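You operate a simulated robot arm through the tools that you are given. There is no shell and no other tool. Be economical: measure what you need, move in short steps, check, and stop when the job is done.

Carry out the task below with a simulated two-armed robot. There is one attempt and no reset: what you move stays moved.

TASK
Set the cold well to 2 C, then lift the peas in.
Fine: stand the WAIT card beside them in the well and close the lid. Set down upright: what you pick out.

The check looks at the end state, three seconds after you hand in, the way a careful person would. Anything else that was tipped, shoved, dropped, spilled or broken makes it a failure. Lids that push on must go on centred and level and be pressed home; caps that screw on are set level and turned clockwise until they are tight.

THE ROBOT
Two 7-joint arms with two-finger parallel grippers on one trunk, on a base that drives. Base frame: it is fixed to the floor where the robot stands at the start and does not move with it; the origin is under the middle of the robot, x ahead of it, y to its left, z up. Readings come in cm, degrees, newtons and seconds.
The left shoulder is at the start at [7, 16.3, 107], the right one opposite. With the tool pointing down near the work surface each hand reaches from about 40 to 88 cm from the robot's upright axis, wherever it stands, measured 20 degrees to its own side. Places, roughly: cloth [75, 100, 100]; cold well [110, 0, 80]; cold well dial [70, 0, 80]; cold well lid [110, 0, 90]; pan [100, 50, 75]; warm well dial [70, 70, 80]. Payload 3.43 kg a hand.
The tool frame of a hand sits at the grasp point between the pads (the TCP): z along the fingers, y along the line on which they close. The tips reach 3.4 cm beyond it. Largest opening 12.8 cm; finger width 2.4, thickness 1.2; the body of the gripper, 4.8 by 13 cm, starts 9.6 cm behind the TCP.
Orientation is told as [roll, pitch, yaw] about the base's x, y, z axes, in that order, counted from this pose: with the fingers straight down and closing along the base's y, the tool's x points along the base's -x, its y along +y and its z along -z.

THE INTERFACE
- The arms move only by the tool apply_moves. It takes "left_commands", "right_commands" or both (then of equal length, played together; a hand with none holds still); each is a list that holds one entry, the list of rows, each a list of 6 numbers: the shift along the base's x, y, z in m, then the turn, a rotation vector about the base's x, y, z in degrees. In form: [[[x, y, z, rx, ry, rz], ...]]. A call has 1 to 10 rows; each row shifts and turns the commanded pose from where the row before left it. "left_gripper" and "right_gripper" are, for a hand that has rows, the closure in counts, from 0 (fully open) to 255 (shut), set as the call begins (left out, the last holds). Each row takes 0.2 s and may step no farther than 5 cm and 8.6 degrees from the row before; otherwise, or with a gripper value out of range, the whole call is refused. A pose out of reach is approached as far as the arm can. The call stops where the force on the tool passes 90 N (or 10 N more than at its start, if that is more) or the arm is blocked; 0.2 s more then pass. Each finger travels about 15.3 cm/s and halts on what it meets, pressing with about 43 N; the grip force reading is that of the motor and also rises with nothing between the fingers. The clock runs only during rows and for 0.2 s after the last one: add rows that do not move to give the fingers time. The reply holds the time, the measured pose of the TCP, the force on the tool along the base axes, the opening and the grip force, in the units named above and with some noise, with the torque about the TCP (base axes, N m) and any sound that the robot's microphone picked up, and new pictures: "show" is both (left out), scene, wrist or none (wrist: the cameras of the hands that moved).
- Cameras (640 x 400 px; columns grow to the right, rows downward): "scene" is now at [14.67, 1.56, 132.56]; the picture's right is [0.08, -1.00, 0.00], its down [-0.36, -0.03, -0.93] and it looks along [0.93, 0.08, -0.36] (base axes); focal length 241 px, centre (320, 200). "left" rides on the left gripper at [7.6, 1.1, -16] in its tool frame; the picture's right is [-0.15, 0.99, 0.00], its down [-0.88, -0.13, -0.46] and it looks along [-0.45, -0.07, 0.89] (tool axes); focal length 234 px, centre (320, 200). "right" rides on the right gripper at [7.6, -1.1, -16] in its tool frame; the picture's right is [0.15, 0.99, 0.00], its down [-0.88, 0.13, -0.46] and it looks along [-0.45, 0.07, 0.89] (tool axes); focal length 234 px, centre (320, 200). There is no depth. A picture from a camera that has moved, and an enlarged one, comes with that camera's place and axes in the base frame and with its lens. The place of the scene camera against the robot may be out by one fixed shift of up to 1.8 cm in any direction.
- move_column(by): slides the trunk up (or, below 0, down) by that many cm; the arms and the scene camera ride with it, the base frame stays. It gives what a move gives, with no picture.
- roll_base(legs): drives the robot by 1 to 6 legs, each [ahead, left, turn to the left] in cm, cm and degrees, along the robot's own axes; the way and the turn of a leg run together, so that a leg with both is an arc; at most 150 cm and 180 degrees a leg. The arms and the cameras ride along, it lands a little off, and it stops where it bumps. It gives what a move gives, and a new picture of the scene camera.
- head_to(pan, tilt): turns the head with the scene camera to pan (to the left, within 86 degrees either way) and tilt (down, from -29 to 69), counted from straight ahead of the robot. It gives what a move gives, and a new picture of the scene camera.
- inspect(camera, box): a new picture of the part [left, top, right, bottom] of that camera's present view, enlarged. It takes no simulated time.
- sign_off(): hands the job in; it is judged then, once.

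Go step by step. Nothing tells you exact positions but the pictures and the camera data: compare them with the known pose of the tool, close in by small moves and look again before you grip or let go. The budget is 120 turns and 260 pictures, counting those below and the enlarged ones. Unless the task says otherwise, let go and move clear before handing in, and close with one line.

The tools are called after ">>>" as name(argument=value, ...) on one line, values as JSON. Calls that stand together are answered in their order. apply_moves: Moves the arms, as the interface text tells. Its arguments: {"type":"object","properties":{"left_commands":{"type":"array"},"left_gripper":{"type":"number"},"right_commands":{"type":"array"},"right_gripper":{"type":"number"},"show":{"type":"string","enum":["both","scene","wrist","none"]}},"required":[]} The other tools are called the same way: move_column (by) slides the trunk up or down; roll_base (legs) drives the base; head_to (pan, tilt) turns the head that bears the scene camera; inspect (camera, box) takes an enlarged picture of a part of a camera's view; sign_off () hands the job in.

At the start:

```text
time_s: 0.0
left_tool_pos: [46.58, 23.53, 128.28]
left_tcp_rot: [-0.1, 0.0, 0.1]
left_ft_force: [0.1, 0.3, -1.0]
left_moment: [0.02, 0.0, -0.01]
left_grip_width: 12.8
left_grip_force: 0.0
right_tool_pos: [55.23, -23.6, 125.08]
right_tcp_rot: [0.0, 0.0, -0.1]
right_ft_force: [0.3, 0.1, 0.3]
right_moment: [-0.03, 0.04, 0.03]
right_grip_width: 12.8
right_grip_force: 0.1
trunk travel left (down, up): [-55.0, 39.0]
robot x, y, heading: [0.07, -0.0, 0.1]
head pan, tilt: [4.7, 21.2]
```

scene: 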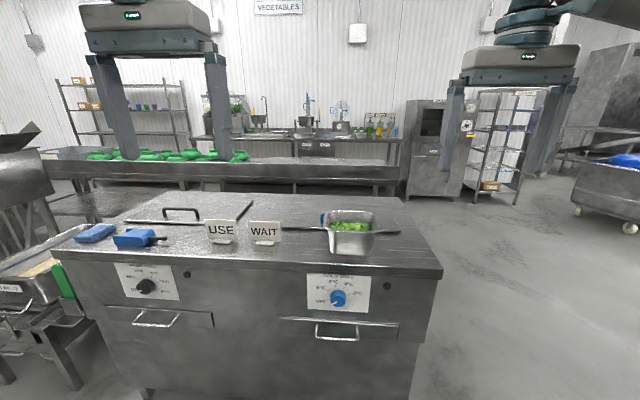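
right: 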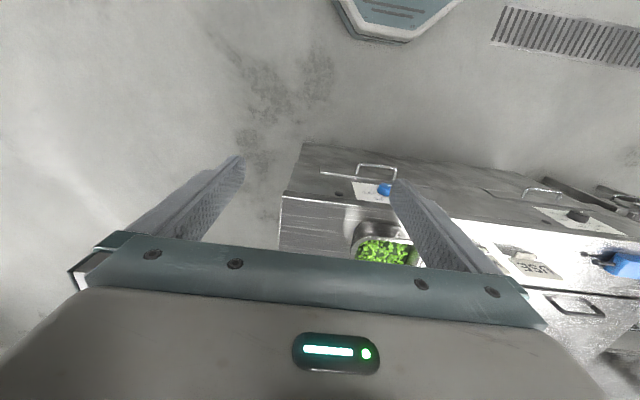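
left: 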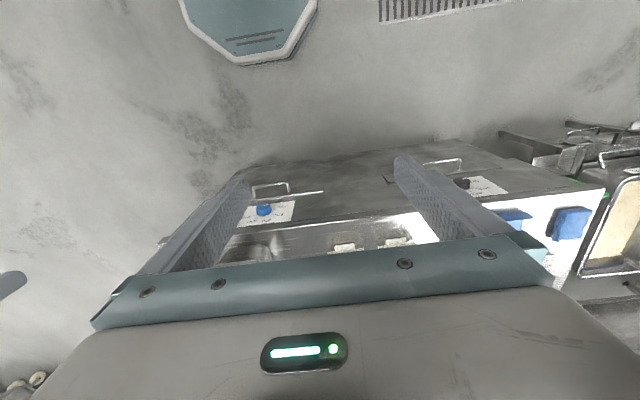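

I see a counter with two dials (blue right = cold, black left = warm), USE and WAIT cards, a container of peas, and a lid with handle. I'll take closer looks.

>>> inspect(camera="scene", box=[200, 190, 440, 340])

>>> inspect(camera="scene", box=[295, 260, 405, 330])

>>> inspect(camera="scene", box=[60, 190, 300, 340])

```text
2.67 times, centred on (320, 265) of scene
camera zoom: at [14.67, 1.56, 132.56], right [0.08, -1.0, 0.0], down [-0.36, -0.03, -0.93], along [0.93, 0.08, -0.36], focal length 644 px, centre (320, 27)
```

zoom: 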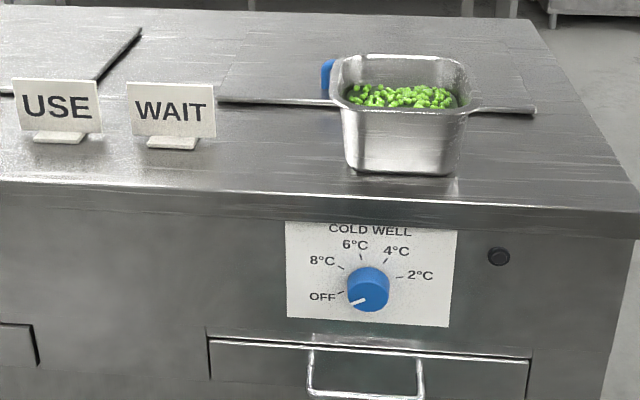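

```text
5.71 times, centred on (350, 295) of scene
camera zoom: at [14.67, 1.56, 132.56], right [0.08, -1.0, 0.0], down [-0.36, -0.03, -0.93], along [0.93, 0.08, -0.36], focal length 1379 px, centre (149, -343)
```

zoom: 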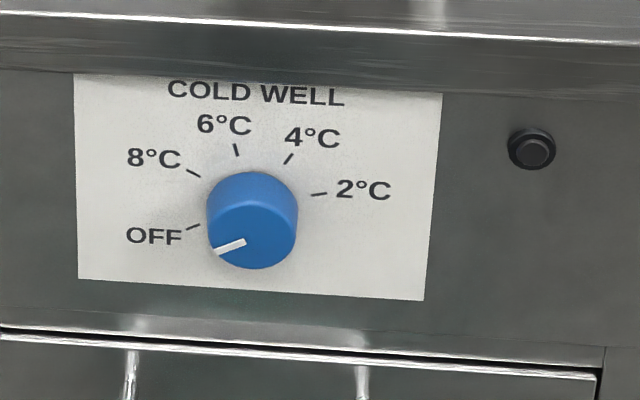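

```text
2.67 times, centred on (180, 265) of scene
camera zoom: at [14.67, 1.56, 132.56], right [0.08, -1.0, 0.0], down [-0.36, -0.03, -0.93], along [0.93, 0.08, -0.36], focal length 644 px, centre (693, 27)
```

zoom: 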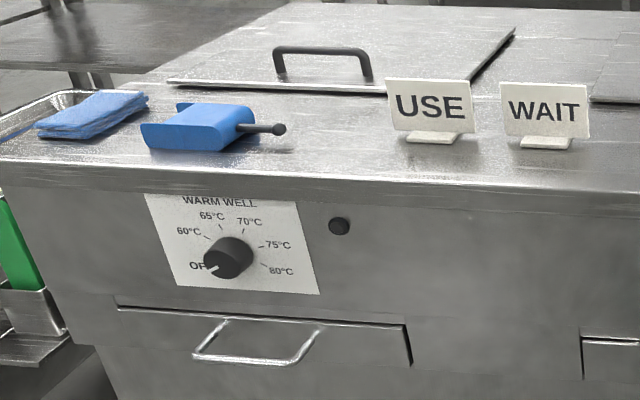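

Need a higher vantage to see the well lid and peas container.

>>> move_column(by=30)

>>> head_to(pan=0, tilt=42)

>>> inspect(camera="scene", box=[240, 100, 440, 225])

```text
time_s: 3.0
left_tool_pos: [46.46, 23.63, 158.24]
left_tcp_rot: [0.0, 0.1, -0.1]
left_ft_force: [0.7, -0.1, 0.4]
left_moment: [-0.01, -0.02, -0.01]
left_grip_width: 12.79
left_grip_force: 0.2
right_tool_pos: [55.25, -23.59, 155.1]
right_tcp_rot: [0.0, 0.0, 0.0]
right_ft_force: [0.3, 0.5, 0.2]
right_moment: [0.04, -0.01, -0.02]
right_grip_width: 12.8
right_grip_force: 0.1
trunk travel left (down, up): [-85.0, 9.0]
robot x, y, heading: [-0.16, 0.43, 0.2]
head pan, tilt: [4.7, 21.2]
```

```text
time_s: 3.8
left_tool_pos: [46.49, 23.56, 158.21]
left_tcp_rot: [0.0, 0.1, 0.0]
left_ft_force: [-0.6, -0.1, -0.2]
left_moment: [0.01, 0.01, 0.03]
left_grip_width: 12.8
left_grip_force: 0.1
right_tool_pos: [55.35, -23.66, 155.1]
right_tcp_rot: [0.1, -0.1, 0.0]
right_ft_force: [0.7, -1.3, -0.1]
right_moment: [-0.02, 0.01, 0.0]
right_grip_width: 12.81
right_grip_force: 0.0
trunk travel left (down, up): [-85.0, 9.0]
robot x, y, heading: [0.16, 0.09, -0.0]
head pan, tilt: [0.0, 42.0]
camera scene: at [13.79, 0.79, 159.33], right [0.0, -1.0, 0.0], down [-0.67, 0.0, -0.74], along [0.74, 0.0, -0.67], focal length 241 px, centre (320, 200)
```

scene: 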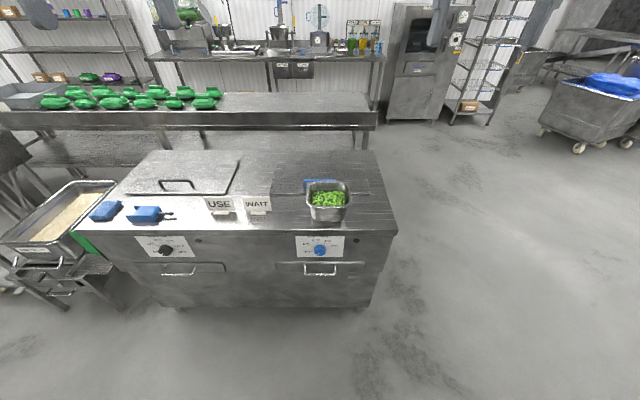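

```text
3.20 times, centred on (340, 162) of scene
camera zoom: at [13.79, 0.79, 159.33], right [0.0, -1.0, 0.0], down [-0.67, 0.0, -0.74], along [0.74, 0.0, -0.67], focal length 772 px, centre (256, 320)
```

zoom: 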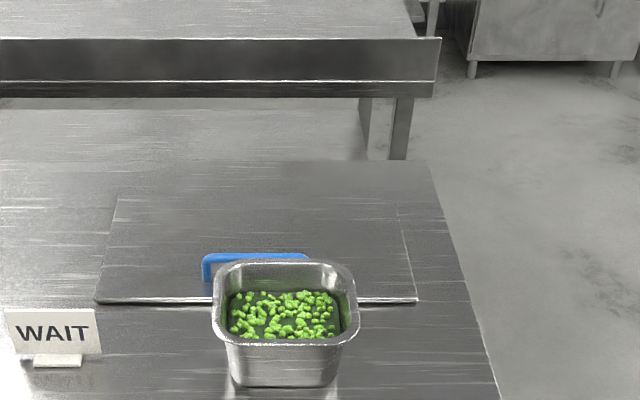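

Counter top appears at z≈89. I'll zoom on the dial and edge to triangulate from this second viewpoint.

>>> inspect(camera="scene", box=[270, 210, 370, 272])

```text
6.40 times, centred on (320, 241) of scene
camera zoom: at [13.79, 0.79, 159.33], right [0.0, -1.0, 0.0], down [-0.67, 0.0, -0.74], along [0.74, 0.0, -0.67], focal length 1544 px, centre (320, -62)
```

zoom: 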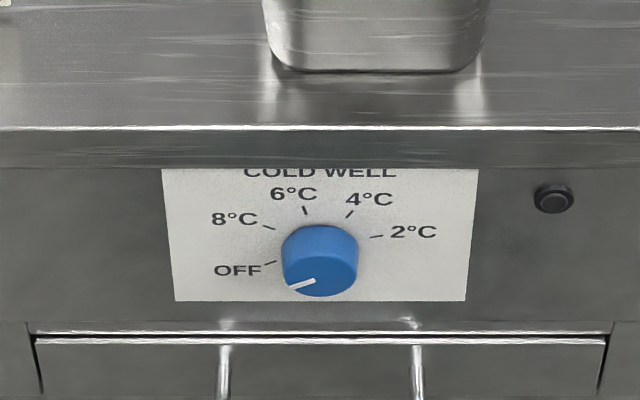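

Dial face is near [73, 0.9, 76.6] and the counter's front edge at x≈74.6, z≈89. I'll pitch the right hand to point forward, then roll it -90° so one sweep can turn the knob.

>>> apply_moves(right_commands=[[[-0.01, 0.02, 0, 0, -8.2, 0], [-0.01, 0.02, 0, 0, -8.2, 0], [-0.01, 0.02, 0, 0, -8.2, 0], [-0.01, 0.02, 0, 0, -8.2, 0], [-0.01, 0.02, 0, 0, -8.2, 0], [0, 0.02, 0, 0, -8.2, 0], [0, 0.02, 0, 0, -8.2, 0], [0, 0.02, 0, 0, -8.2, 0], [0, 0.02, 0, 0, -8.2, 0], [0, 0.02, 0, 0, -8.2, 0]]], show="none")

>>> apply_moves(right_commands=[[[0, 0.02, 0, 0, -8.0, 0], [0, 0.02, 0, -8.5, 0, 0], [0, 0, 0, -8.5, 0, 0], [0, 0, 0, -8.5, 0, 0], [0, 0, 0, -8.5, 0, 0], [0, 0, 0, -8.5, 0, 0], [0, 0, 0, -8.5, 0, 0], [0, 0, 0, -8.5, 0, 0], [0, 0, 0, -8.5, 0, 0], [0, 0, 0, -8.5, 0, 0]]], show="none")

>>> move_column(by=-50)

>>> head_to(pan=0, tilt=30)

```text
time_s: 6.0
left_tool_pos: [46.56, 23.79, 158.15]
left_tcp_rot: [-0.2, 0.1, 0.1]
left_ft_force: [-0.4, -1.1, -0.4]
left_moment: [-0.04, 0.01, 0.02]
left_grip_width: 12.8
left_grip_force: 0.1
right_tool_pos: [50.11, -3.43, 155.12]
right_tcp_rot: [-0.2, -82.1, 0.3]
right_ft_force: [0.1, 1.4, -0.5]
right_moment: [0.01, -0.01, -0.03]
right_grip_width: 12.82
right_grip_force: 0.1
trunk travel left (down, up): [-85.0, 9.0]
robot x, y, heading: [0.2, -0.06, 0.1]
head pan, tilt: [0.0, 42.0]
```

```text
time_s: 8.2
left_tool_pos: [46.49, 23.54, 158.17]
left_tcp_rot: [-0.1, 0.0, -0.1]
left_ft_force: [0.2, -0.3, -0.4]
left_moment: [0.02, 0.0, 0.01]
left_grip_width: 12.81
left_grip_force: 0.0
right_tool_pos: [50.28, 0.44, 154.98]
right_tcp_rot: [-90.0, -13.4, 89.9]
right_ft_force: [0.8, -0.1, 0.5]
right_moment: [-0.01, 0.02, 0.02]
right_grip_width: 12.8
right_grip_force: 0.0
trunk travel left (down, up): [-85.0, 9.0]
robot x, y, heading: [-0.0, 0.12, 0.1]
head pan, tilt: [0.0, 42.0]
```

```text
refused: -50 is not a number from -40 to 40
```

```text
time_s: 9.0
left_tool_pos: [46.6, 23.56, 158.21]
left_tcp_rot: [0.0, 0.0, -0.1]
left_ft_force: [0.3, 0.1, 0.4]
left_moment: [0.03, -0.02, -0.04]
left_grip_width: 12.8
left_grip_force: 0.0
right_tool_pos: [50.33, 0.44, 155.05]
right_tcp_rot: [-90.0, -13.5, 90.0]
right_ft_force: [1.3, 0.0, 0.6]
right_moment: [0.02, -0.01, 0.0]
right_grip_width: 12.8
right_grip_force: 0.0
trunk travel left (down, up): [-85.0, 9.0]
robot x, y, heading: [0.1, 0.13, -0.0]
head pan, tilt: [0.0, 30.0]
camera scene: at [14.44, 0.8, 161.14], right [0.0, -1.0, 0.0], down [-0.5, 0.0, -0.87], along [0.87, 0.0, -0.5], focal length 241 px, centre (320, 200)
```

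scene: 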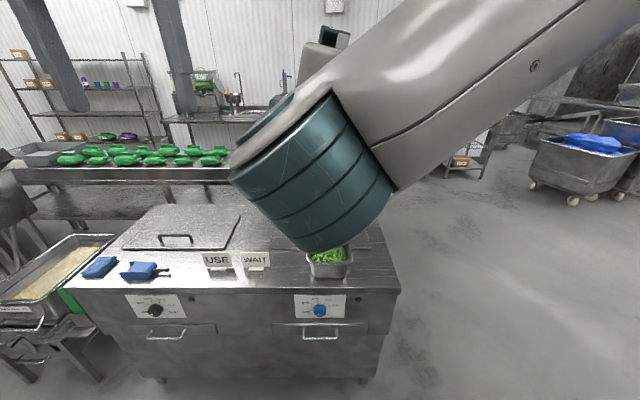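

>>> move_column(by=-40)

>>> move_column(by=-10)

>>> apply_moves(right_commands=[[[0, 0, -0.04, 0, 0, 0], [0, 0, -0.04, 0, 0, 0], [0, 0, -0.04, 0, 0, 0], [0, 0, -0.04, 0, 0, 0], [0, 0, -0.04, 0, 0, 0], [0, 0, -0.04, 0, 0, 0], [0, 0, -0.044, 0, 0, 0], [0.04, 0.003, 0, 0, 0, 0], [0.04, 0.0, 0, 0, 0, 0]]])

```text
time_s: 12.8
left_tool_pos: [46.48, 23.58, 118.25]
left_tcp_rot: [0.1, -0.1, 0.0]
left_ft_force: [0.5, -0.1, 1.1]
left_moment: [-0.01, -0.01, -0.04]
left_grip_width: 12.79
left_grip_force: 0.1
right_tool_pos: [50.24, 0.52, 115.1]
right_tcp_rot: [-90.0, -13.5, 90.0]
right_ft_force: [0.3, 0.2, 0.2]
right_moment: [0.01, -0.02, 0.05]
right_grip_width: 12.79
right_grip_force: 0.1
trunk travel left (down, up): [-45.0, 49.0]
robot x, y, heading: [-0.04, 0.17, 0.1]
head pan, tilt: [0.0, 30.0]
```

```text
time_s: 14.1
left_tool_pos: [46.46, 23.59, 108.25]
left_tcp_rot: [0.0, 0.0, 0.1]
left_ft_force: [-0.3, 0.3, 0.6]
left_moment: [0.0, -0.03, 0.02]
left_grip_width: 12.81
left_grip_force: 0.1
right_tool_pos: [50.3, 0.5, 105.18]
right_tcp_rot: [-90.0, -13.5, 89.9]
right_ft_force: [0.4, -0.1, 0.1]
right_moment: [0.0, 0.01, 0.01]
right_grip_width: 12.79
right_grip_force: 0.1
trunk travel left (down, up): [-35.0, 59.0]
robot x, y, heading: [-0.22, -0.11, -0.1]
head pan, tilt: [0.0, 30.0]
```

```text
time_s: 16.1
left_tool_pos: [46.47, 23.63, 108.08]
left_tcp_rot: [-0.1, 0.1, 0.0]
left_ft_force: [0.2, 0.0, -0.6]
left_moment: [0.03, 0.0, -0.01]
left_grip_width: 12.79
left_grip_force: 0.1
right_tool_pos: [59.26, -0.09, 77.4]
right_tcp_rot: [-89.9, -15.4, 88.7]
right_ft_force: [0.3, 0.4, 0.9]
right_moment: [0.0, -0.01, -0.03]
right_grip_width: 12.78
right_grip_force: 0.1
trunk travel left (down, up): [-35.0, 59.0]
robot x, y, heading: [-0.11, 0.19, -0.1]
head pan, tilt: [0.0, 30.0]
camera scene: at [14.5, 0.79, 111.14], right [0.0, -1.0, 0.0], down [-0.5, 0.0, -0.87], along [0.87, 0.0, -0.5], focal length 241 px, centre (320, 200)
camera right: at [43.13, -7.45, 76.48], right [0.0, 0.12, -0.99], down [-0.43, 0.89, 0.11], along [0.9, 0.43, 0.05], focal length 234 px, centre (320, 200)
```

scene: 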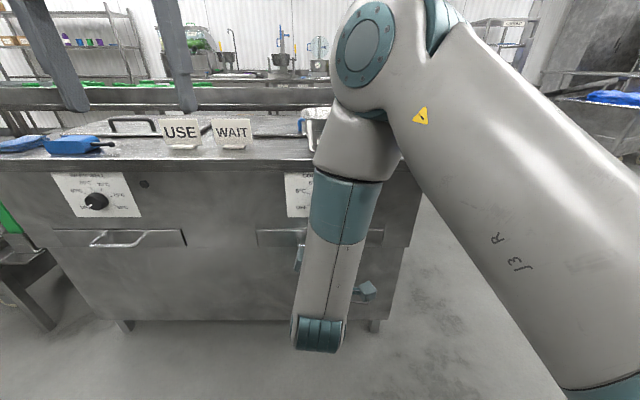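
right: 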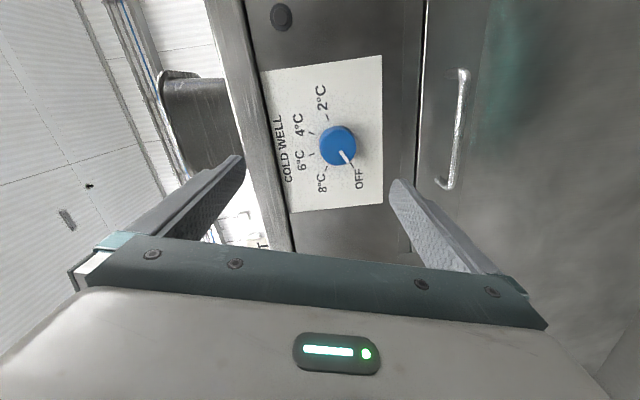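

The wrist view puts the knob at about [73, -0.3, 74.7]. The elbow is close to the peas, so I'll back the base up so the arm extends lower.

>>> roll_base(legs=[[-14, 0, 0]])

>>> apply_moves(right_commands=[[[0.04, 0, 0, 0, 0, 0], [0.04, 0, 0, 0, 0, 0], [0.04, 0, -0.01, 0, 0, 0], [0.04, 0, -0.015, 0, 0, 0], [0, 0, 0, 0, 0, 0]]])

```text
time_s: 17.5
left_tool_pos: [32.32, 23.65, 108.3]
left_tcp_rot: [-0.1, 0.1, 0.0]
left_ft_force: [0.1, -0.9, -0.3]
left_moment: [0.0, -0.02, 0.0]
left_grip_width: 12.81
left_grip_force: 0.2
right_tool_pos: [45.0, -0.59, 77.18]
right_tcp_rot: [-89.8, -14.9, 88.3]
right_ft_force: [-1.1, 0.3, 0.8]
right_moment: [-0.01, -0.02, -0.01]
right_grip_width: 12.81
right_grip_force: 0.1
trunk travel left (down, up): [-35.0, 59.0]
robot x, y, heading: [-14.23, 0.11, 0.0]
head pan, tilt: [0.0, 30.0]
camera scene: at [0.24, 0.8, 111.17], right [0.0, -1.0, 0.0], down [-0.5, 0.0, -0.87], along [0.87, 0.0, -0.5], focal length 241 px, centre (320, 200)
```

scene: 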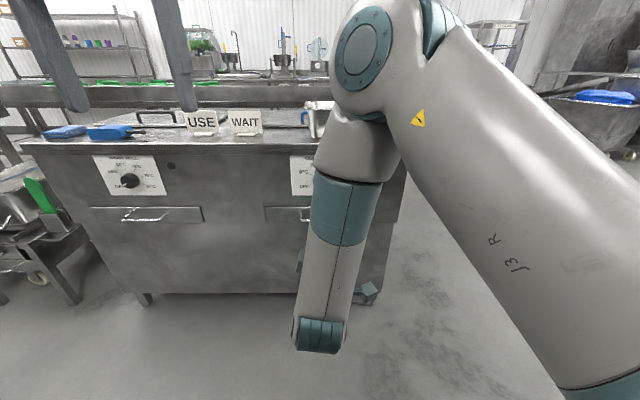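

```text
time_s: 18.7
left_tool_pos: [32.43, 23.58, 108.19]
left_tcp_rot: [0.0, 0.0, 0.0]
left_ft_force: [0.7, 0.4, -0.2]
left_moment: [0.02, 0.02, 0.03]
left_grip_width: 12.79
left_grip_force: 0.1
right_tool_pos: [60.87, -0.51, 74.47]
right_tcp_rot: [-89.9, -14.9, 88.3]
right_ft_force: [0.0, 0.1, 0.2]
right_moment: [-0.01, -0.01, -0.02]
right_grip_width: 12.83
right_grip_force: 0.0
trunk travel left (down, up): [-35.0, 59.0]
robot x, y, heading: [-14.29, 0.51, 0.1]
head pan, tilt: [0.0, 30.0]
camera scene: at [0.32, 0.81, 111.16], right [0.0, -1.0, 0.0], down [-0.5, 0.0, -0.87], along [0.87, 0.0, -0.5], focal length 241 px, centre (320, 200)
camera right: at [44.91, -7.7, 73.67], right [0.0, 0.11, -0.99], down [-0.43, 0.9, 0.1], along [0.9, 0.43, 0.05], focal length 234 px, centre (320, 200)
```

scene: 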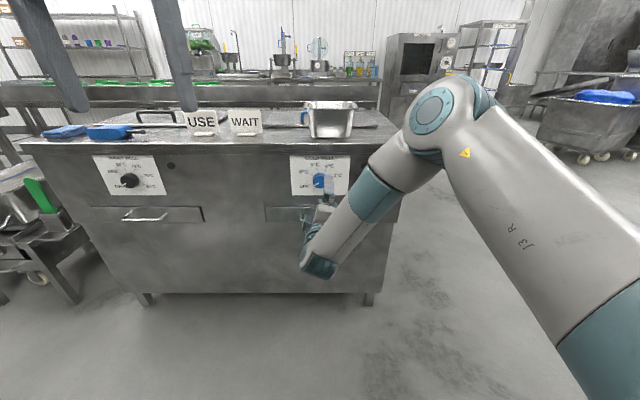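
right: 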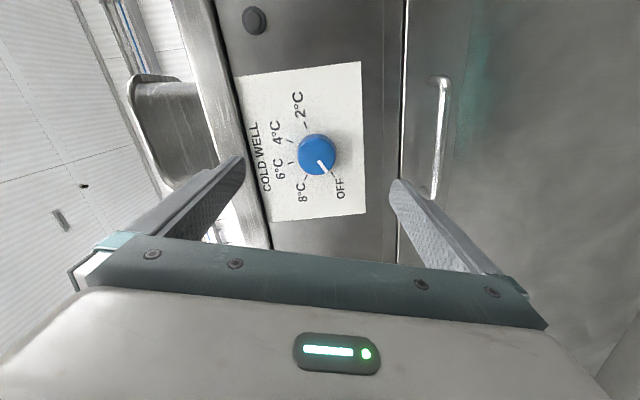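

>>> inspect(camera="right", box=[230, 60, 390, 230])

>>> inspect(camera="scene", box=[280, 140, 380, 202])

```text
2.35 times, centred on (310, 145) of right
camera zoom: at [44.91, -7.7, 73.67], right [0.0, 0.11, -0.99], down [-0.43, 0.9, 0.1], along [0.9, 0.43, 0.05], focal length 551 px, centre (344, 329)
```

zoom: 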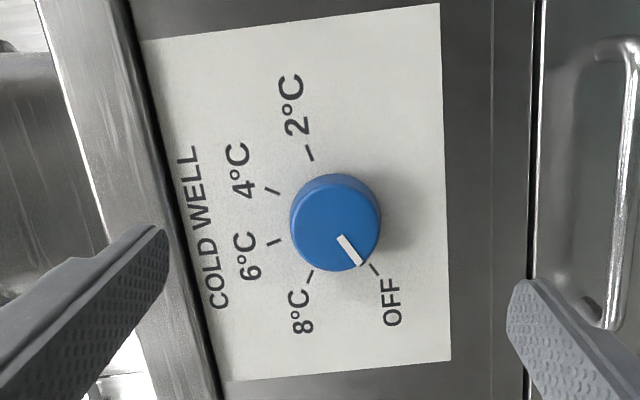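

```text
6.40 times, centred on (330, 171) of scene
camera zoom: at [0.32, 0.81, 111.16], right [0.0, -1.0, 0.0], down [-0.5, 0.0, -0.87], along [0.87, 0.0, -0.5], focal length 1544 px, centre (256, 386)
```

zoom: 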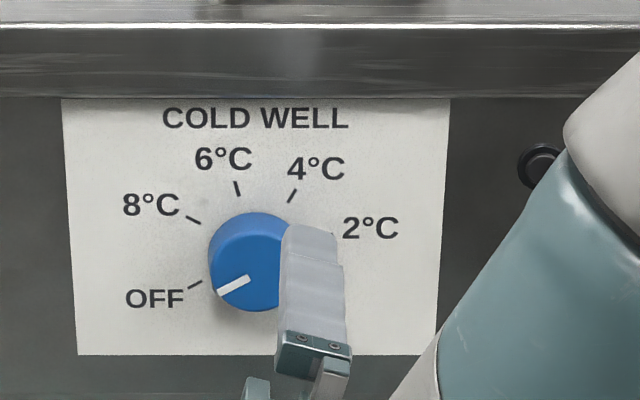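

>>> apply_moves(right_commands=[[[0.03, 0.005, 0.005, 0, 0, 0], [0.03, 0, 0, 0, 0, 0], [0.03, 0, 0, 0, 0, 0], [0.01, 0, 0, 0, 0, 0], [0.01, 0, 0, 0, 0, 0], [0, 0, 0, 0, 0, 0]]])

>>> inspect(camera="scene", box=[280, 140, 380, 202])

```text
time_s: 20.1
left_tool_pos: [32.5, 23.5, 108.26]
left_tcp_rot: [-0.1, 0.0, 0.0]
left_ft_force: [-0.6, 0.0, -0.1]
left_moment: [0.02, 0.03, 0.02]
left_grip_width: 12.81
left_grip_force: 0.0
right_tool_pos: [72.14, 0.03, 75.24]
right_tcp_rot: [-89.8, -14.9, 88.4]
right_ft_force: [-1.0, -0.4, -0.1]
right_moment: [0.03, -0.02, -0.05]
right_grip_width: 12.82
right_grip_force: 0.1
trunk travel left (down, up): [-35.0, 59.0]
robot x, y, heading: [-14.09, -0.09, -0.1]
head pan, tilt: [0.0, 30.0]
camera scene: at [0.36, 0.8, 111.15], right [0.0, -1.0, 0.0], down [-0.5, 0.0, -0.87], along [0.87, 0.0, -0.5], focal length 241 px, centre (320, 200)
camera right: at [56.02, -7.19, 74.35], right [0.0, 0.11, -0.99], down [-0.43, 0.9, 0.1], along [0.9, 0.43, 0.05], focal length 234 px, centre (320, 200)
```

scene: 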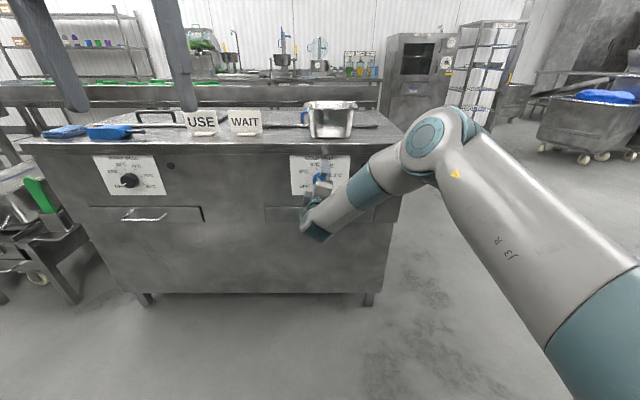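
right: 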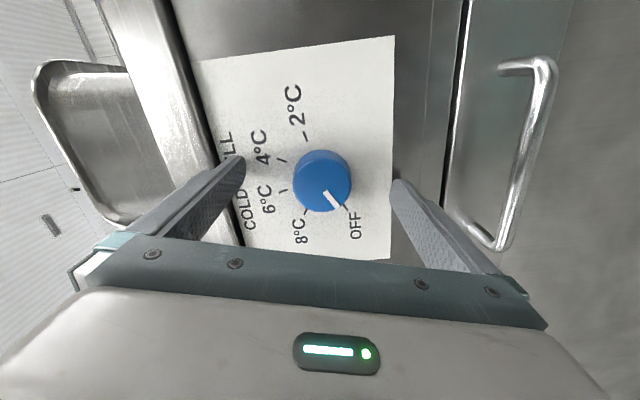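

```text
6.40 times, centred on (330, 171) of scene
camera zoom: at [0.36, 0.8, 111.15], right [0.0, -1.0, 0.0], down [-0.5, 0.0, -0.87], along [0.87, 0.0, -0.5], focal length 1544 px, centre (256, 386)
```

zoom: 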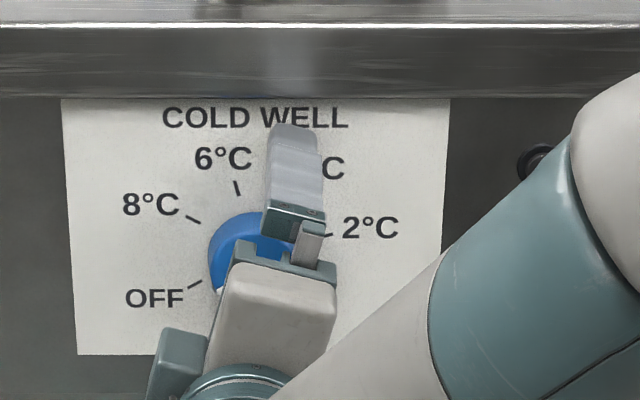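

>>> apply_moves(right_commands=[[[0.005, 0, -0.002, 0, 0, 0], [0.005, 0, 0, 0, 0, 0], [0, 0, 0, 0, 0, 0]]], show="none")

>>> apply_moves(right_commands=[[[0, 0, 0, 0, 0, 0], [0, 0, 0, 0, 0, 0], [0, 0, 0, 0, 0, 0]]], right_gripper=255, show="wrist")

```text
time_s: 20.9
left_tool_pos: [31.9, 23.47, 108.34]
left_tcp_rot: [-0.1, -0.2, -0.1]
left_ft_force: [-0.2, 0.0, -1.2]
left_moment: [0.0, 0.0, -0.01]
left_grip_width: 12.81
left_grip_force: 0.0
right_tool_pos: [72.58, 0.14, 74.82]
right_tcp_rot: [-89.6, -14.9, 88.3]
right_ft_force: [-57.9, -7.1, -10.7]
right_moment: [-0.16, -0.25, 0.26]
right_grip_width: 12.58
right_grip_force: 0.0
trunk travel left (down, up): [-35.0, 59.0]
robot x, y, heading: [-13.92, 0.28, -0.3]
head pan, tilt: [0.0, 30.0]
```

```text
time_s: 21.7
left_tool_pos: [31.85, 23.64, 108.36]
left_tcp_rot: [0.1, -0.3, 0.0]
left_ft_force: [-0.2, -0.2, -0.5]
left_moment: [0.02, -0.02, -0.01]
left_grip_width: 12.77
left_grip_force: 0.1
right_tool_pos: [72.62, 0.31, 75.13]
right_tcp_rot: [-89.7, -14.7, 88.5]
right_ft_force: [-66.9, -1.7, -9.2]
right_moment: [0.36, 0.77, 0.56]
right_grip_width: 5.07
right_grip_force: 44.7
trunk travel left (down, up): [-35.0, 59.0]
robot x, y, heading: [-14.19, 0.22, 0.0]
head pan, tilt: [0.0, 30.0]
camera right: at [56.56, -7.07, 74.26], right [0.0, 0.11, -0.99], down [-0.43, 0.9, 0.1], along [0.9, 0.43, 0.05], focal length 234 px, centre (320, 200)
```

right: 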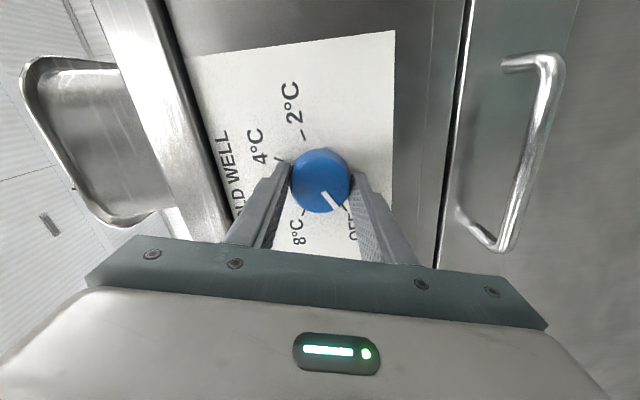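

Tips touched the panel and the knob is gripped (5.07 cm). I'll relieve the push and start turning clockwise.

>>> apply_moves(right_commands=[[[-0.007, 0, 0, 0, 0, 0], [0, 0, 0, 8.5, 0, 0], [0, 0, 0, 8.5, 0, 0], [0, 0, 0, 8.5, 0, 0], [0, 0, 0, 8.5, 0, 0], [0, 0, 0, 8.5, 0, 0], [0, 0, 0, 8.5, 0, 0], [0, 0, 0, 8.5, 0, 0], [0, 0, 0, 8.5, 0, 0], [0, 0, 0, 0, 0, 0]]], show="both")

```text
time_s: 23.9
left_tool_pos: [32.44, 23.79, 108.24]
left_tcp_rot: [-0.1, 0.0, 0.0]
left_ft_force: [0.0, 0.1, 0.9]
left_moment: [0.0, -0.02, 0.01]
left_grip_width: 12.79
left_grip_force: 0.0
right_tool_pos: [72.57, -0.01, 75.1]
right_tcp_rot: [-78.8, -82.8, 78.5]
right_ft_force: [29.2, 14.3, 16.5]
right_moment: [0.03, -0.56, 0.19]
right_grip_width: 5.09
right_grip_force: 45.5
trunk travel left (down, up): [-35.0, 59.0]
robot x, y, heading: [-14.22, 0.02, -0.1]
head pan, tilt: [0.0, 30.0]
camera scene: at [0.43, 0.93, 111.16], right [0.0, -1.0, 0.0], down [-0.5, 0.0, -0.87], along [0.87, 0.0, -0.5], focal length 241 px, centre (320, 200)
camera right: at [56.52, -1.89, 68.11], right [0.0, 0.96, -0.27], down [-0.43, 0.24, 0.87], along [0.9, 0.11, 0.42], focal length 234 px, centre (320, 200)
```

scene: 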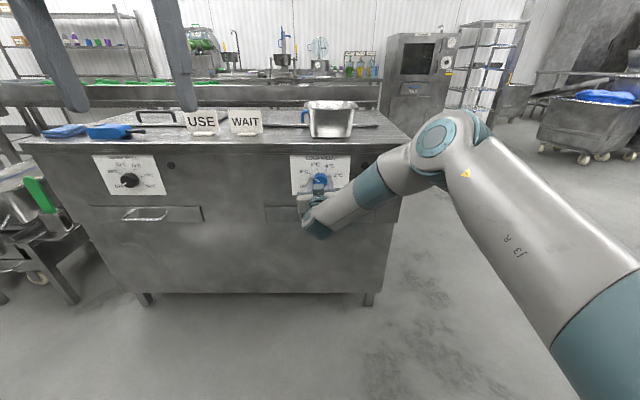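
right: 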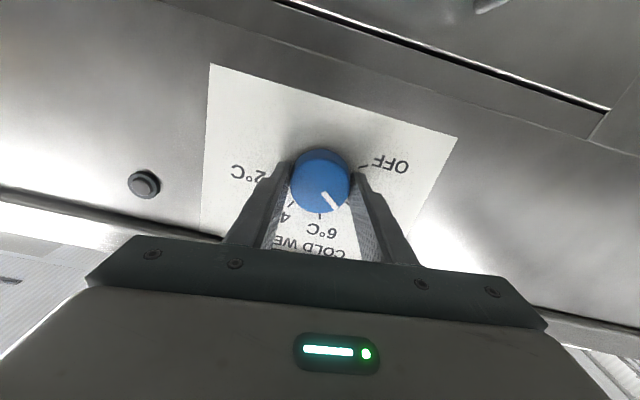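

>>> apply_moves(right_commands=[[[0, 0, 0, 8.5, 0, 0], [0, 0, 0, 8.5, 0, 0], [0, 0, 0, 8.5, 0, 0], [0, 0, 0, 8.5, 0, 0], [0, 0, 0, 8.5, 0, 0], [0, 0, 0, 8.5, 0, 0], [0, 0, 0, 8.5, 0, 0], [0, 0, 0, 8.5, 0, 0], [0, 0, 0, 8.5, 0, 0], [0, 0, 0, 0, 0, 0]]], show="both")

>>> inspect(camera="right", box=[200, 80, 440, 230])

>>> inspect(camera="scene", box=[280, 140, 380, 202])

```text
time_s: 26.1
left_tool_pos: [32.46, 23.41, 108.09]
left_tcp_rot: [0.0, 0.1, -0.2]
left_ft_force: [-0.2, 0.5, 0.7]
left_moment: [-0.02, -0.01, -0.03]
left_grip_width: 12.79
left_grip_force: 0.0
right_tool_pos: [72.44, 0.03, 75.07]
right_tcp_rot: [88.6, -20.4, -89.0]
right_ft_force: [22.7, -13.9, 9.5]
right_moment: [0.0, -0.12, -0.55]
right_grip_width: 5.11
right_grip_force: 44.7
right hand out of reach, approached as far as the arm can: row 8, 9
trunk travel left (down, up): [-35.0, 59.0]
robot x, y, heading: [-14.39, -0.11, -0.3]
head pan, tilt: [0.0, 30.0]
camera scene: at [0.45, 0.63, 111.12], right [0.0, -1.0, 0.0], down [-0.5, 0.0, -0.87], along [0.87, 0.0, -0.5], focal length 241 px, centre (320, 200)
camera right: at [56.48, 6.51, 71.72], right [0.01, 0.48, 0.88], down [-0.44, -0.78, 0.44], along [0.9, -0.39, 0.2], focal length 234 px, centre (320, 200)
```

scene: 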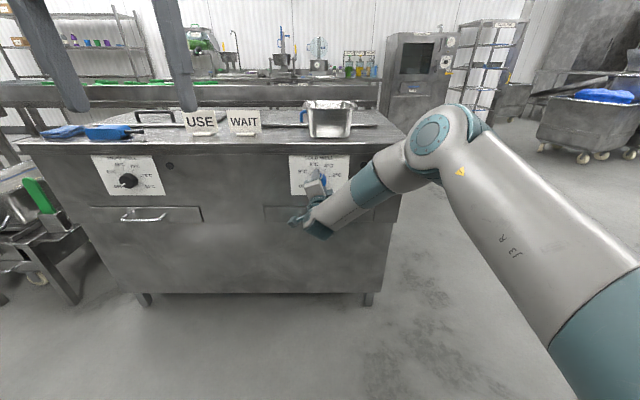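
right: 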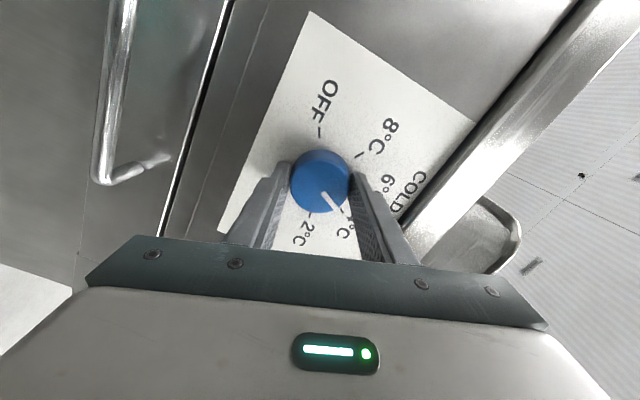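

```text
2.67 times, centred on (320, 155) of right
camera zoom: at [56.48, 6.51, 71.72], right [0.01, 0.48, 0.88], down [-0.44, -0.78, 0.44], along [0.9, -0.39, 0.2], focal length 624 px, centre (320, 320)
```

zoom: 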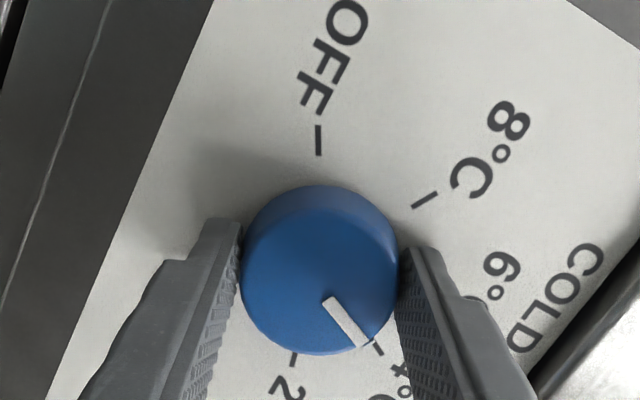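

```text
6.40 times, centred on (330, 171) of scene
camera zoom: at [0.45, 0.63, 111.12], right [0.0, -1.0, 0.0], down [-0.5, 0.0, -0.87], along [0.87, 0.0, -0.5], focal length 1544 px, centre (256, 386)
```

zoom: 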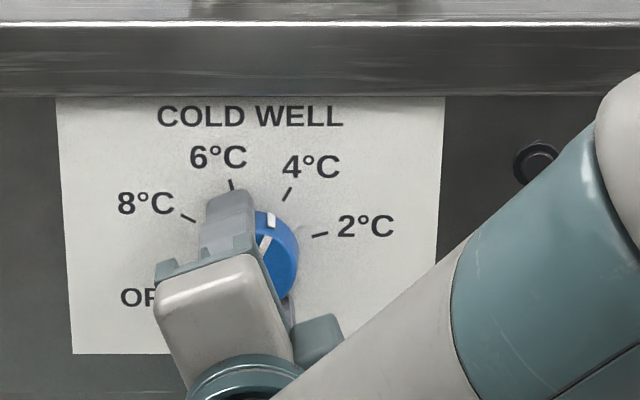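

The pointer is now at 4°C but the wrist is at its limit. I'll open, turn back, regrip.

>>> apply_moves(right_commands=[[[0, 0, 0, 0, 0, 0], [0, 0, 0, 0, 0, 0], [-0.003, 0, 0, -8.5, 0, 0], [0, 0, 0, -8.5, 0, 0], [0, 0, 0, -8.5, 0, 0], [0, 0, 0, -8.5, 0, 0], [0, 0, 0, -8.5, 0, 0], [0, 0, 0, -8.5, 0, 0], [0, 0, 0, -8.5, 0, 0], [0, 0, 0, 0, 0, 0]]], right_gripper=0, show="wrist")

>>> inspect(camera="right", box=[200, 80, 440, 230])

```text
time_s: 28.3
left_tool_pos: [32.41, 23.57, 108.2]
left_tcp_rot: [-0.1, 0.0, -0.1]
left_ft_force: [0.1, 0.1, -0.4]
left_moment: [-0.01, 0.0, 0.01]
left_grip_width: 12.79
left_grip_force: 0.0
right_tool_pos: [71.94, 0.41, 75.28]
right_tcp_rot: [80.1, -80.1, -80.2]
right_ft_force: [0.8, 0.0, 0.4]
right_moment: [-0.03, -0.06, 0.01]
right_grip_width: 12.79
right_grip_force: 0.1
trunk travel left (down, up): [-35.0, 59.0]
robot x, y, heading: [-14.07, 0.18, -0.2]
head pan, tilt: [0.0, 30.0]
camera right: at [55.93, 0.62, 68.1], right [0.0, 1.0, 0.02], down [-0.43, -0.02, 0.9], along [0.9, -0.01, 0.43], focal length 234 px, centre (320, 200)
```

right: 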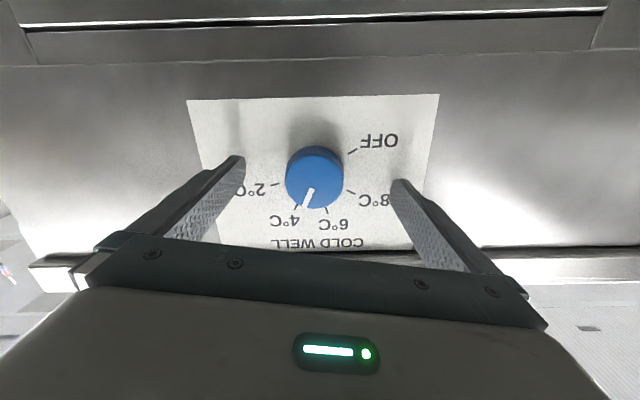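

```text
2.67 times, centred on (320, 155) of right
camera zoom: at [55.93, 0.62, 68.1], right [0.0, 1.0, 0.02], down [-0.43, -0.02, 0.9], along [0.9, -0.01, 0.43], focal length 624 px, centre (320, 320)
```

zoom: 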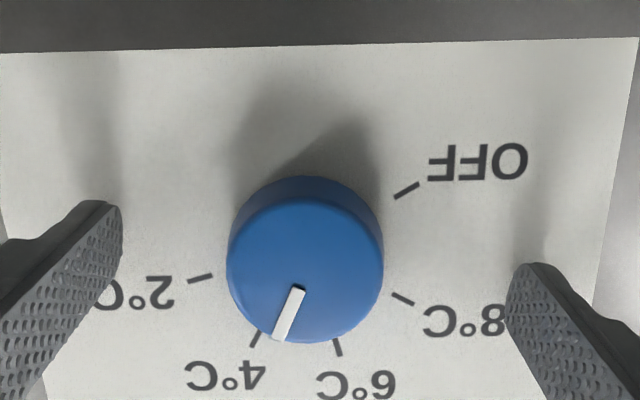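

The pointer is still ~53° short of 2°C. Regrip and turn 53°.

>>> apply_moves(right_commands=[[[0.002, -0.004, 0, 0, 0, 0], [0, 0, 0, 0, 0, 0]]], show="none")

>>> apply_moves(right_commands=[[[0, 0, 0, 0, 0, 0], [0, 0, 0, 0, 0, 0], [0, 0, 0, 8, 0, 0], [0, 0, 0, 8, 0, 0], [0, 0, 0, 8, 0, 0], [0, 0, 0, 8, 0, 0], [0, 0, 0, 8, 0, 0], [0, 0, 0, 8, 0, 0], [0, 0, 0, 5, 0, 0], [0, 0, 0, 0, 0, 0]]], right_gripper=255, show="wrist")

>>> inspect(camera="right", box=[200, 80, 440, 230])

```text
time_s: 28.9
left_tool_pos: [32.38, 23.54, 108.2]
left_tcp_rot: [-0.1, 0.0, 0.0]
left_ft_force: [-0.6, -0.1, 0.0]
left_moment: [-0.01, 0.0, 0.02]
left_grip_width: 12.83
left_grip_force: 0.1
right_tool_pos: [72.15, 0.11, 75.19]
right_tcp_rot: [80.1, -80.0, -80.2]
right_ft_force: [0.1, -0.1, -0.3]
right_moment: [-0.02, -0.01, 0.02]
right_grip_width: 12.84
right_grip_force: 0.0
trunk travel left (down, up): [-35.0, 59.0]
robot x, y, heading: [-14.45, 0.33, 0.0]
head pan, tilt: [0.0, 30.0]
```

```text
time_s: 31.1
left_tool_pos: [32.54, 23.38, 108.18]
left_tcp_rot: [0.0, 0.0, 0.0]
left_ft_force: [0.7, 0.2, 0.5]
left_moment: [0.0, 0.0, 0.0]
left_grip_width: 12.79
left_grip_force: 0.1
right_tool_pos: [72.26, -0.08, 75.15]
right_tcp_rot: [88.3, -27.0, -88.5]
right_ft_force: [-14.7, -19.7, -13.2]
right_moment: [-0.6, 0.24, -1.05]
right_grip_width: 5.1
right_grip_force: 45.0
trunk travel left (down, up): [-35.0, 59.0]
robot x, y, heading: [-14.05, -0.01, -0.3]
head pan, tilt: [0.0, 30.0]
camera right: at [56.2, 5.92, 71.1], right [0.01, 0.58, 0.81], down [-0.43, -0.73, 0.53], along [0.9, -0.36, 0.24], focal length 234 px, centre (320, 200)
```

right: 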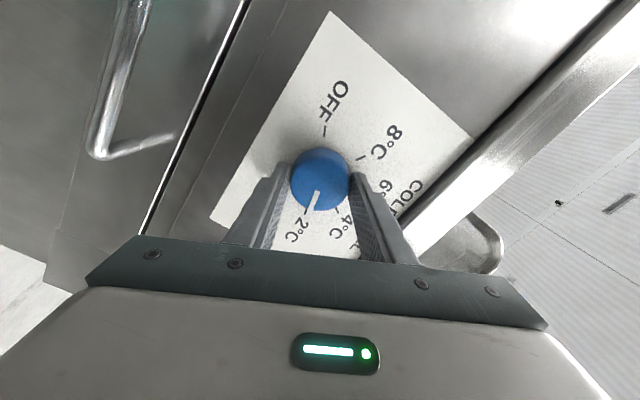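

```text
2.67 times, centred on (320, 155) of right
camera zoom: at [56.2, 5.92, 71.1], right [0.01, 0.58, 0.81], down [-0.43, -0.73, 0.53], along [0.9, -0.36, 0.24], focal length 624 px, centre (320, 320)
```

zoom: 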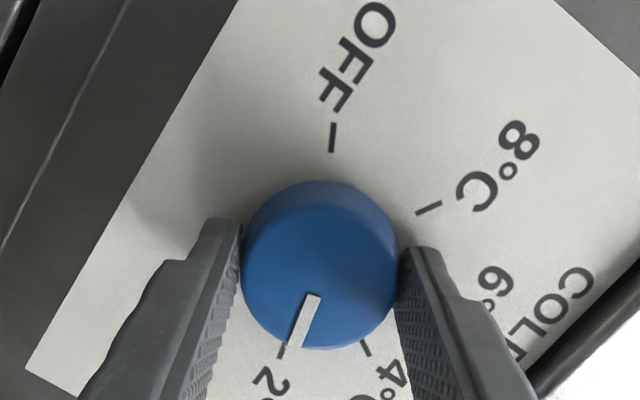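

>>> apply_moves(right_commands=[[[0, 0, 0, 0, 0, 0], [0, 0, 0, 0, 0, 0], [-0.01, 0, 0, -8.5, 0, 0], [-0.01, 0, 0, -8.5, 0, 0], [-0.01, 0, 0, -8.5, 0, 0], [-0.01, 0, 0, -8.5, 0, 0], [0, 0, 0, -8.5, 0, 0], [0, 0, 0, -8.5, 0, 0], [0, 0, 0, 0, 0, 0], [0, 0, 0, 0, 0, 0]]], right_gripper=0, show="none")

>>> inspect(camera="right", box=[200, 60, 440, 210])

>>> inspect(camera="scene", box=[280, 140, 380, 202])

```text
time_s: 33.3
left_tool_pos: [32.36, 23.72, 108.16]
left_tcp_rot: [-0.1, -0.1, 0.0]
left_ft_force: [-0.5, -0.1, -0.3]
left_moment: [0.04, -0.01, 0.0]
left_grip_width: 12.8
left_grip_force: 0.0
right_tool_pos: [68.34, 0.23, 75.19]
right_tcp_rot: [81.8, -78.1, -81.7]
right_ft_force: [0.0, 0.0, -0.7]
right_moment: [0.01, 0.02, -0.01]
right_grip_width: 12.79
right_grip_force: 0.0
trunk travel left (down, up): [-35.0, 59.0]
robot x, y, heading: [-13.98, 0.3, -0.0]
head pan, tilt: [0.0, 30.0]
```

```text
2.67 times, centred on (320, 135) of right
camera zoom: at [52.2, 0.51, 68.06], right [0.0, 1.0, 0.06], down [-0.43, -0.05, 0.9], along [0.9, -0.03, 0.43], focal length 624 px, centre (320, 373)
```

zoom: 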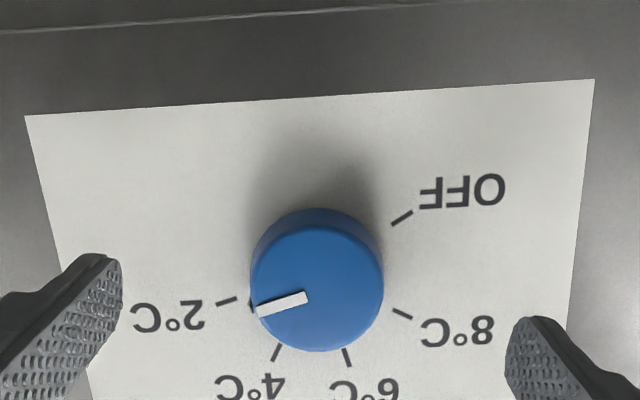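

```text
6.40 times, centred on (330, 171) of scene
camera zoom: at [0.36, 0.8, 111.15], right [0.0, -1.0, 0.0], down [-0.5, 0.0, -0.87], along [0.87, 0.0, -0.5], focal length 1544 px, centre (256, 386)
```

zoom: 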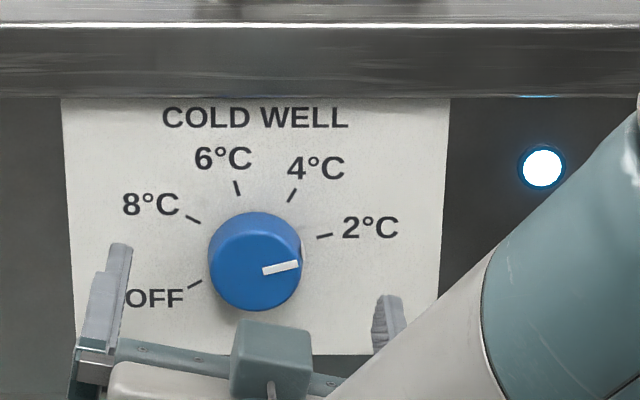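

The pointer is aligned with the 2°C tick and the indicator lit up. Now back the hand off, raise, and point it down again.

>>> apply_moves(right_commands=[[[-0.05, 0, 0, 0, 0, 0], [-0.05, 0, 0, 0, 0, 0], [-0.05, 0, 0, 0, 0, 0], [-0.03, -0.02, 0, 0, 0, 0], [0, -0.04, 0, 0, 0, 0], [0, -0.04, 0, 0, 0, 0], [0, -0.04, 0, 0, 0, 0]]], show="none")

>>> move_column(by=40)

>>> apply_moves(right_commands=[[[0, -0.01, 0, 0, 8.2, 0], [0, -0.01, 0, 0, 8.2, 0], [0, -0.01, 0, 0, 8.2, 0], [0, -0.01, 0, 0, 8.2, 0], [0, -0.01, 0, 0, 8.2, 0], [0, -0.01, 0, 0, 8.2, 0], [0, 0, 0, 0, 8.2, 0], [0, 0, 0, 0, 8.2, 0], [0, 0, 0, 0, 8.2, 0], [0, 0, 0, 0, 8.2, 0]]], show="none")

>>> head_to(pan=0, tilt=42)

```text
time_s: 34.9
left_tool_pos: [32.37, 23.55, 108.27]
left_tcp_rot: [0.0, 0.0, 0.0]
left_ft_force: [0.9, 0.7, -0.6]
left_moment: [0.04, -0.02, 0.01]
left_grip_width: 12.79
left_grip_force: 0.1
right_tool_pos: [48.97, -9.78, 77.62]
right_tcp_rot: [79.8, -78.1, -80.9]
right_ft_force: [1.0, -0.1, 0.3]
right_moment: [0.0, -0.01, 0.02]
right_grip_width: 12.81
right_grip_force: 0.0
right hand out of reach, approached as far as the arm can: row 6, 7
trunk travel left (down, up): [-35.0, 59.0]
robot x, y, heading: [-14.15, 0.17, 0.3]
head pan, tilt: [0.0, 30.0]
```

```text
time_s: 38.7
left_tool_pos: [32.5, 23.59, 148.21]
left_tcp_rot: [-0.1, 0.0, 0.0]
left_ft_force: [0.6, 0.5, 0.4]
left_moment: [0.0, -0.01, 0.0]
left_grip_width: 12.8
left_grip_force: 0.1
right_tool_pos: [49.0, -9.67, 117.57]
right_tcp_rot: [79.7, -78.0, -80.8]
right_ft_force: [-1.5, 0.1, 0.4]
right_moment: [-0.02, -0.03, -0.04]
right_grip_width: 12.83
right_grip_force: 0.1
trunk travel left (down, up): [-75.0, 19.0]
robot x, y, heading: [-14.23, 0.02, -0.1]
head pan, tilt: [0.0, 30.0]
```

```text
time_s: 40.9
left_tool_pos: [32.55, 23.53, 148.14]
left_tcp_rot: [0.0, 0.1, -0.1]
left_ft_force: [0.5, -0.3, 0.4]
left_moment: [0.0, 0.06, -0.03]
left_grip_width: 12.8
left_grip_force: 0.0
right_tool_pos: [49.0, -15.64, 117.55]
right_tcp_rot: [0.5, -5.7, -11.9]
right_ft_force: [0.4, -0.2, -0.4]
right_moment: [0.0, -0.01, 0.01]
right_grip_width: 12.83
right_grip_force: 0.1
trunk travel left (down, up): [-75.0, 19.0]
robot x, y, heading: [-14.08, -0.18, 0.0]
head pan, tilt: [0.0, 30.0]
```

```text
time_s: 41.6
left_tool_pos: [32.38, 23.55, 148.14]
left_tcp_rot: [0.0, 0.0, 0.0]
left_ft_force: [-0.2, 0.2, -0.6]
left_moment: [-0.01, 0.01, 0.01]
left_grip_width: 12.8
left_grip_force: 0.0
right_tool_pos: [48.89, -15.78, 117.58]
right_tcp_rot: [0.4, -5.8, -11.9]
right_ft_force: [0.1, -1.3, -0.1]
right_moment: [0.0, -0.01, -0.03]
right_grip_width: 12.81
right_grip_force: 0.0
trunk travel left (down, up): [-75.0, 19.0]
robot x, y, heading: [-14.1, -0.17, 0.2]
head pan, tilt: [0.0, 42.0]
camera scene: at [-0.32, 0.79, 149.33], right [0.0, -1.0, 0.0], down [-0.67, 0.0, -0.74], along [0.74, 0.0, -0.67], focal length 241 px, centre (320, 200)
```

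scene: 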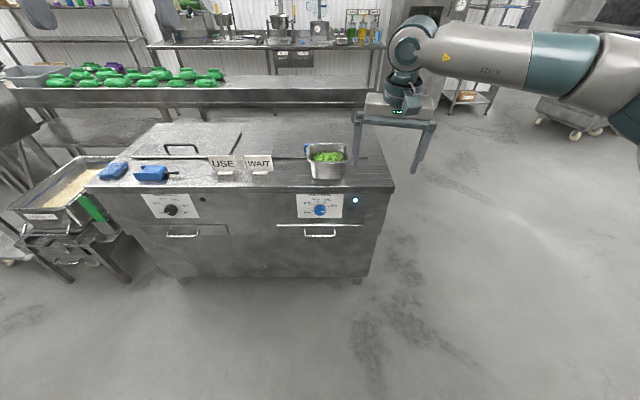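

>>> roll_base(legs=[[36, 0, 0]])

>>> apply_moves(right_commands=[[[-0.02, 0, 0.02, 0, 0, 6], [0, 0, 0.02, 0, 0, 6], [0, 0, 0, 0, 5.8, 0], [0, 0, 0, 0, 0, 0]]], show="wrist")

```text
time_s: 43.9
left_tool_pos: [68.09, 23.47, 148.27]
left_tcp_rot: [0.0, -0.2, -0.2]
left_ft_force: [0.1, -0.7, 0.2]
left_moment: [-0.03, 0.0, -0.01]
left_grip_width: 12.81
left_grip_force: 0.0
right_tool_pos: [84.53, -15.93, 117.78]
right_tcp_rot: [0.5, -6.0, -12.1]
right_ft_force: [-0.5, 0.0, -0.3]
right_moment: [0.05, 0.03, -0.01]
right_grip_width: 12.8
right_grip_force: 0.1
trunk travel left (down, up): [-75.0, 19.0]
robot x, y, heading: [21.54, 0.27, -0.1]
head pan, tilt: [0.0, 42.0]
camera scene: at [35.29, 0.69, 149.34], right [0.0, -1.0, 0.0], down [-0.67, 0.0, -0.74], along [0.74, 0.0, -0.67], focal length 241 px, centre (320, 200)
```

scene: 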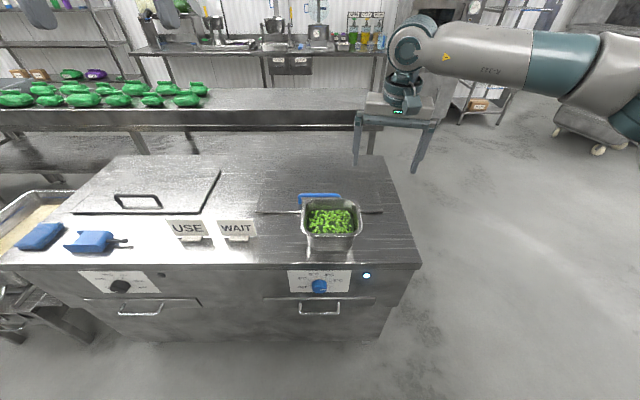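

```text
time_s: 44.9
left_tool_pos: [68.05, 23.44, 148.19]
left_tcp_rot: [0.1, 0.0, -0.2]
left_ft_force: [-0.4, 0.2, 0.1]
left_moment: [0.02, 0.01, -0.01]
left_grip_width: 12.8
left_grip_force: 0.1
right_tool_pos: [82.5, -15.81, 121.74]
right_tcp_rot: [0.5, 0.0, -0.1]
right_ft_force: [0.9, 0.2, 0.5]
right_moment: [0.02, -0.01, 0.01]
right_grip_width: 12.8
right_grip_force: 0.0
trunk travel left (down, up): [-75.0, 19.0]
robot x, y, heading: [21.63, 0.09, -0.4]
head pan, tilt: [0.0, 42.0]
camera right: at [75.0, -17.19, 137.58], right [-0.15, 0.99, 0.01], down [0.88, 0.13, 0.46], along [0.45, 0.07, -0.89], focal length 234 px, centre (320, 200)
```

right: 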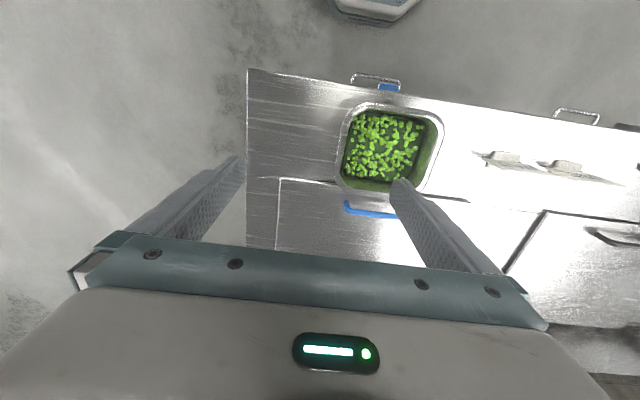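

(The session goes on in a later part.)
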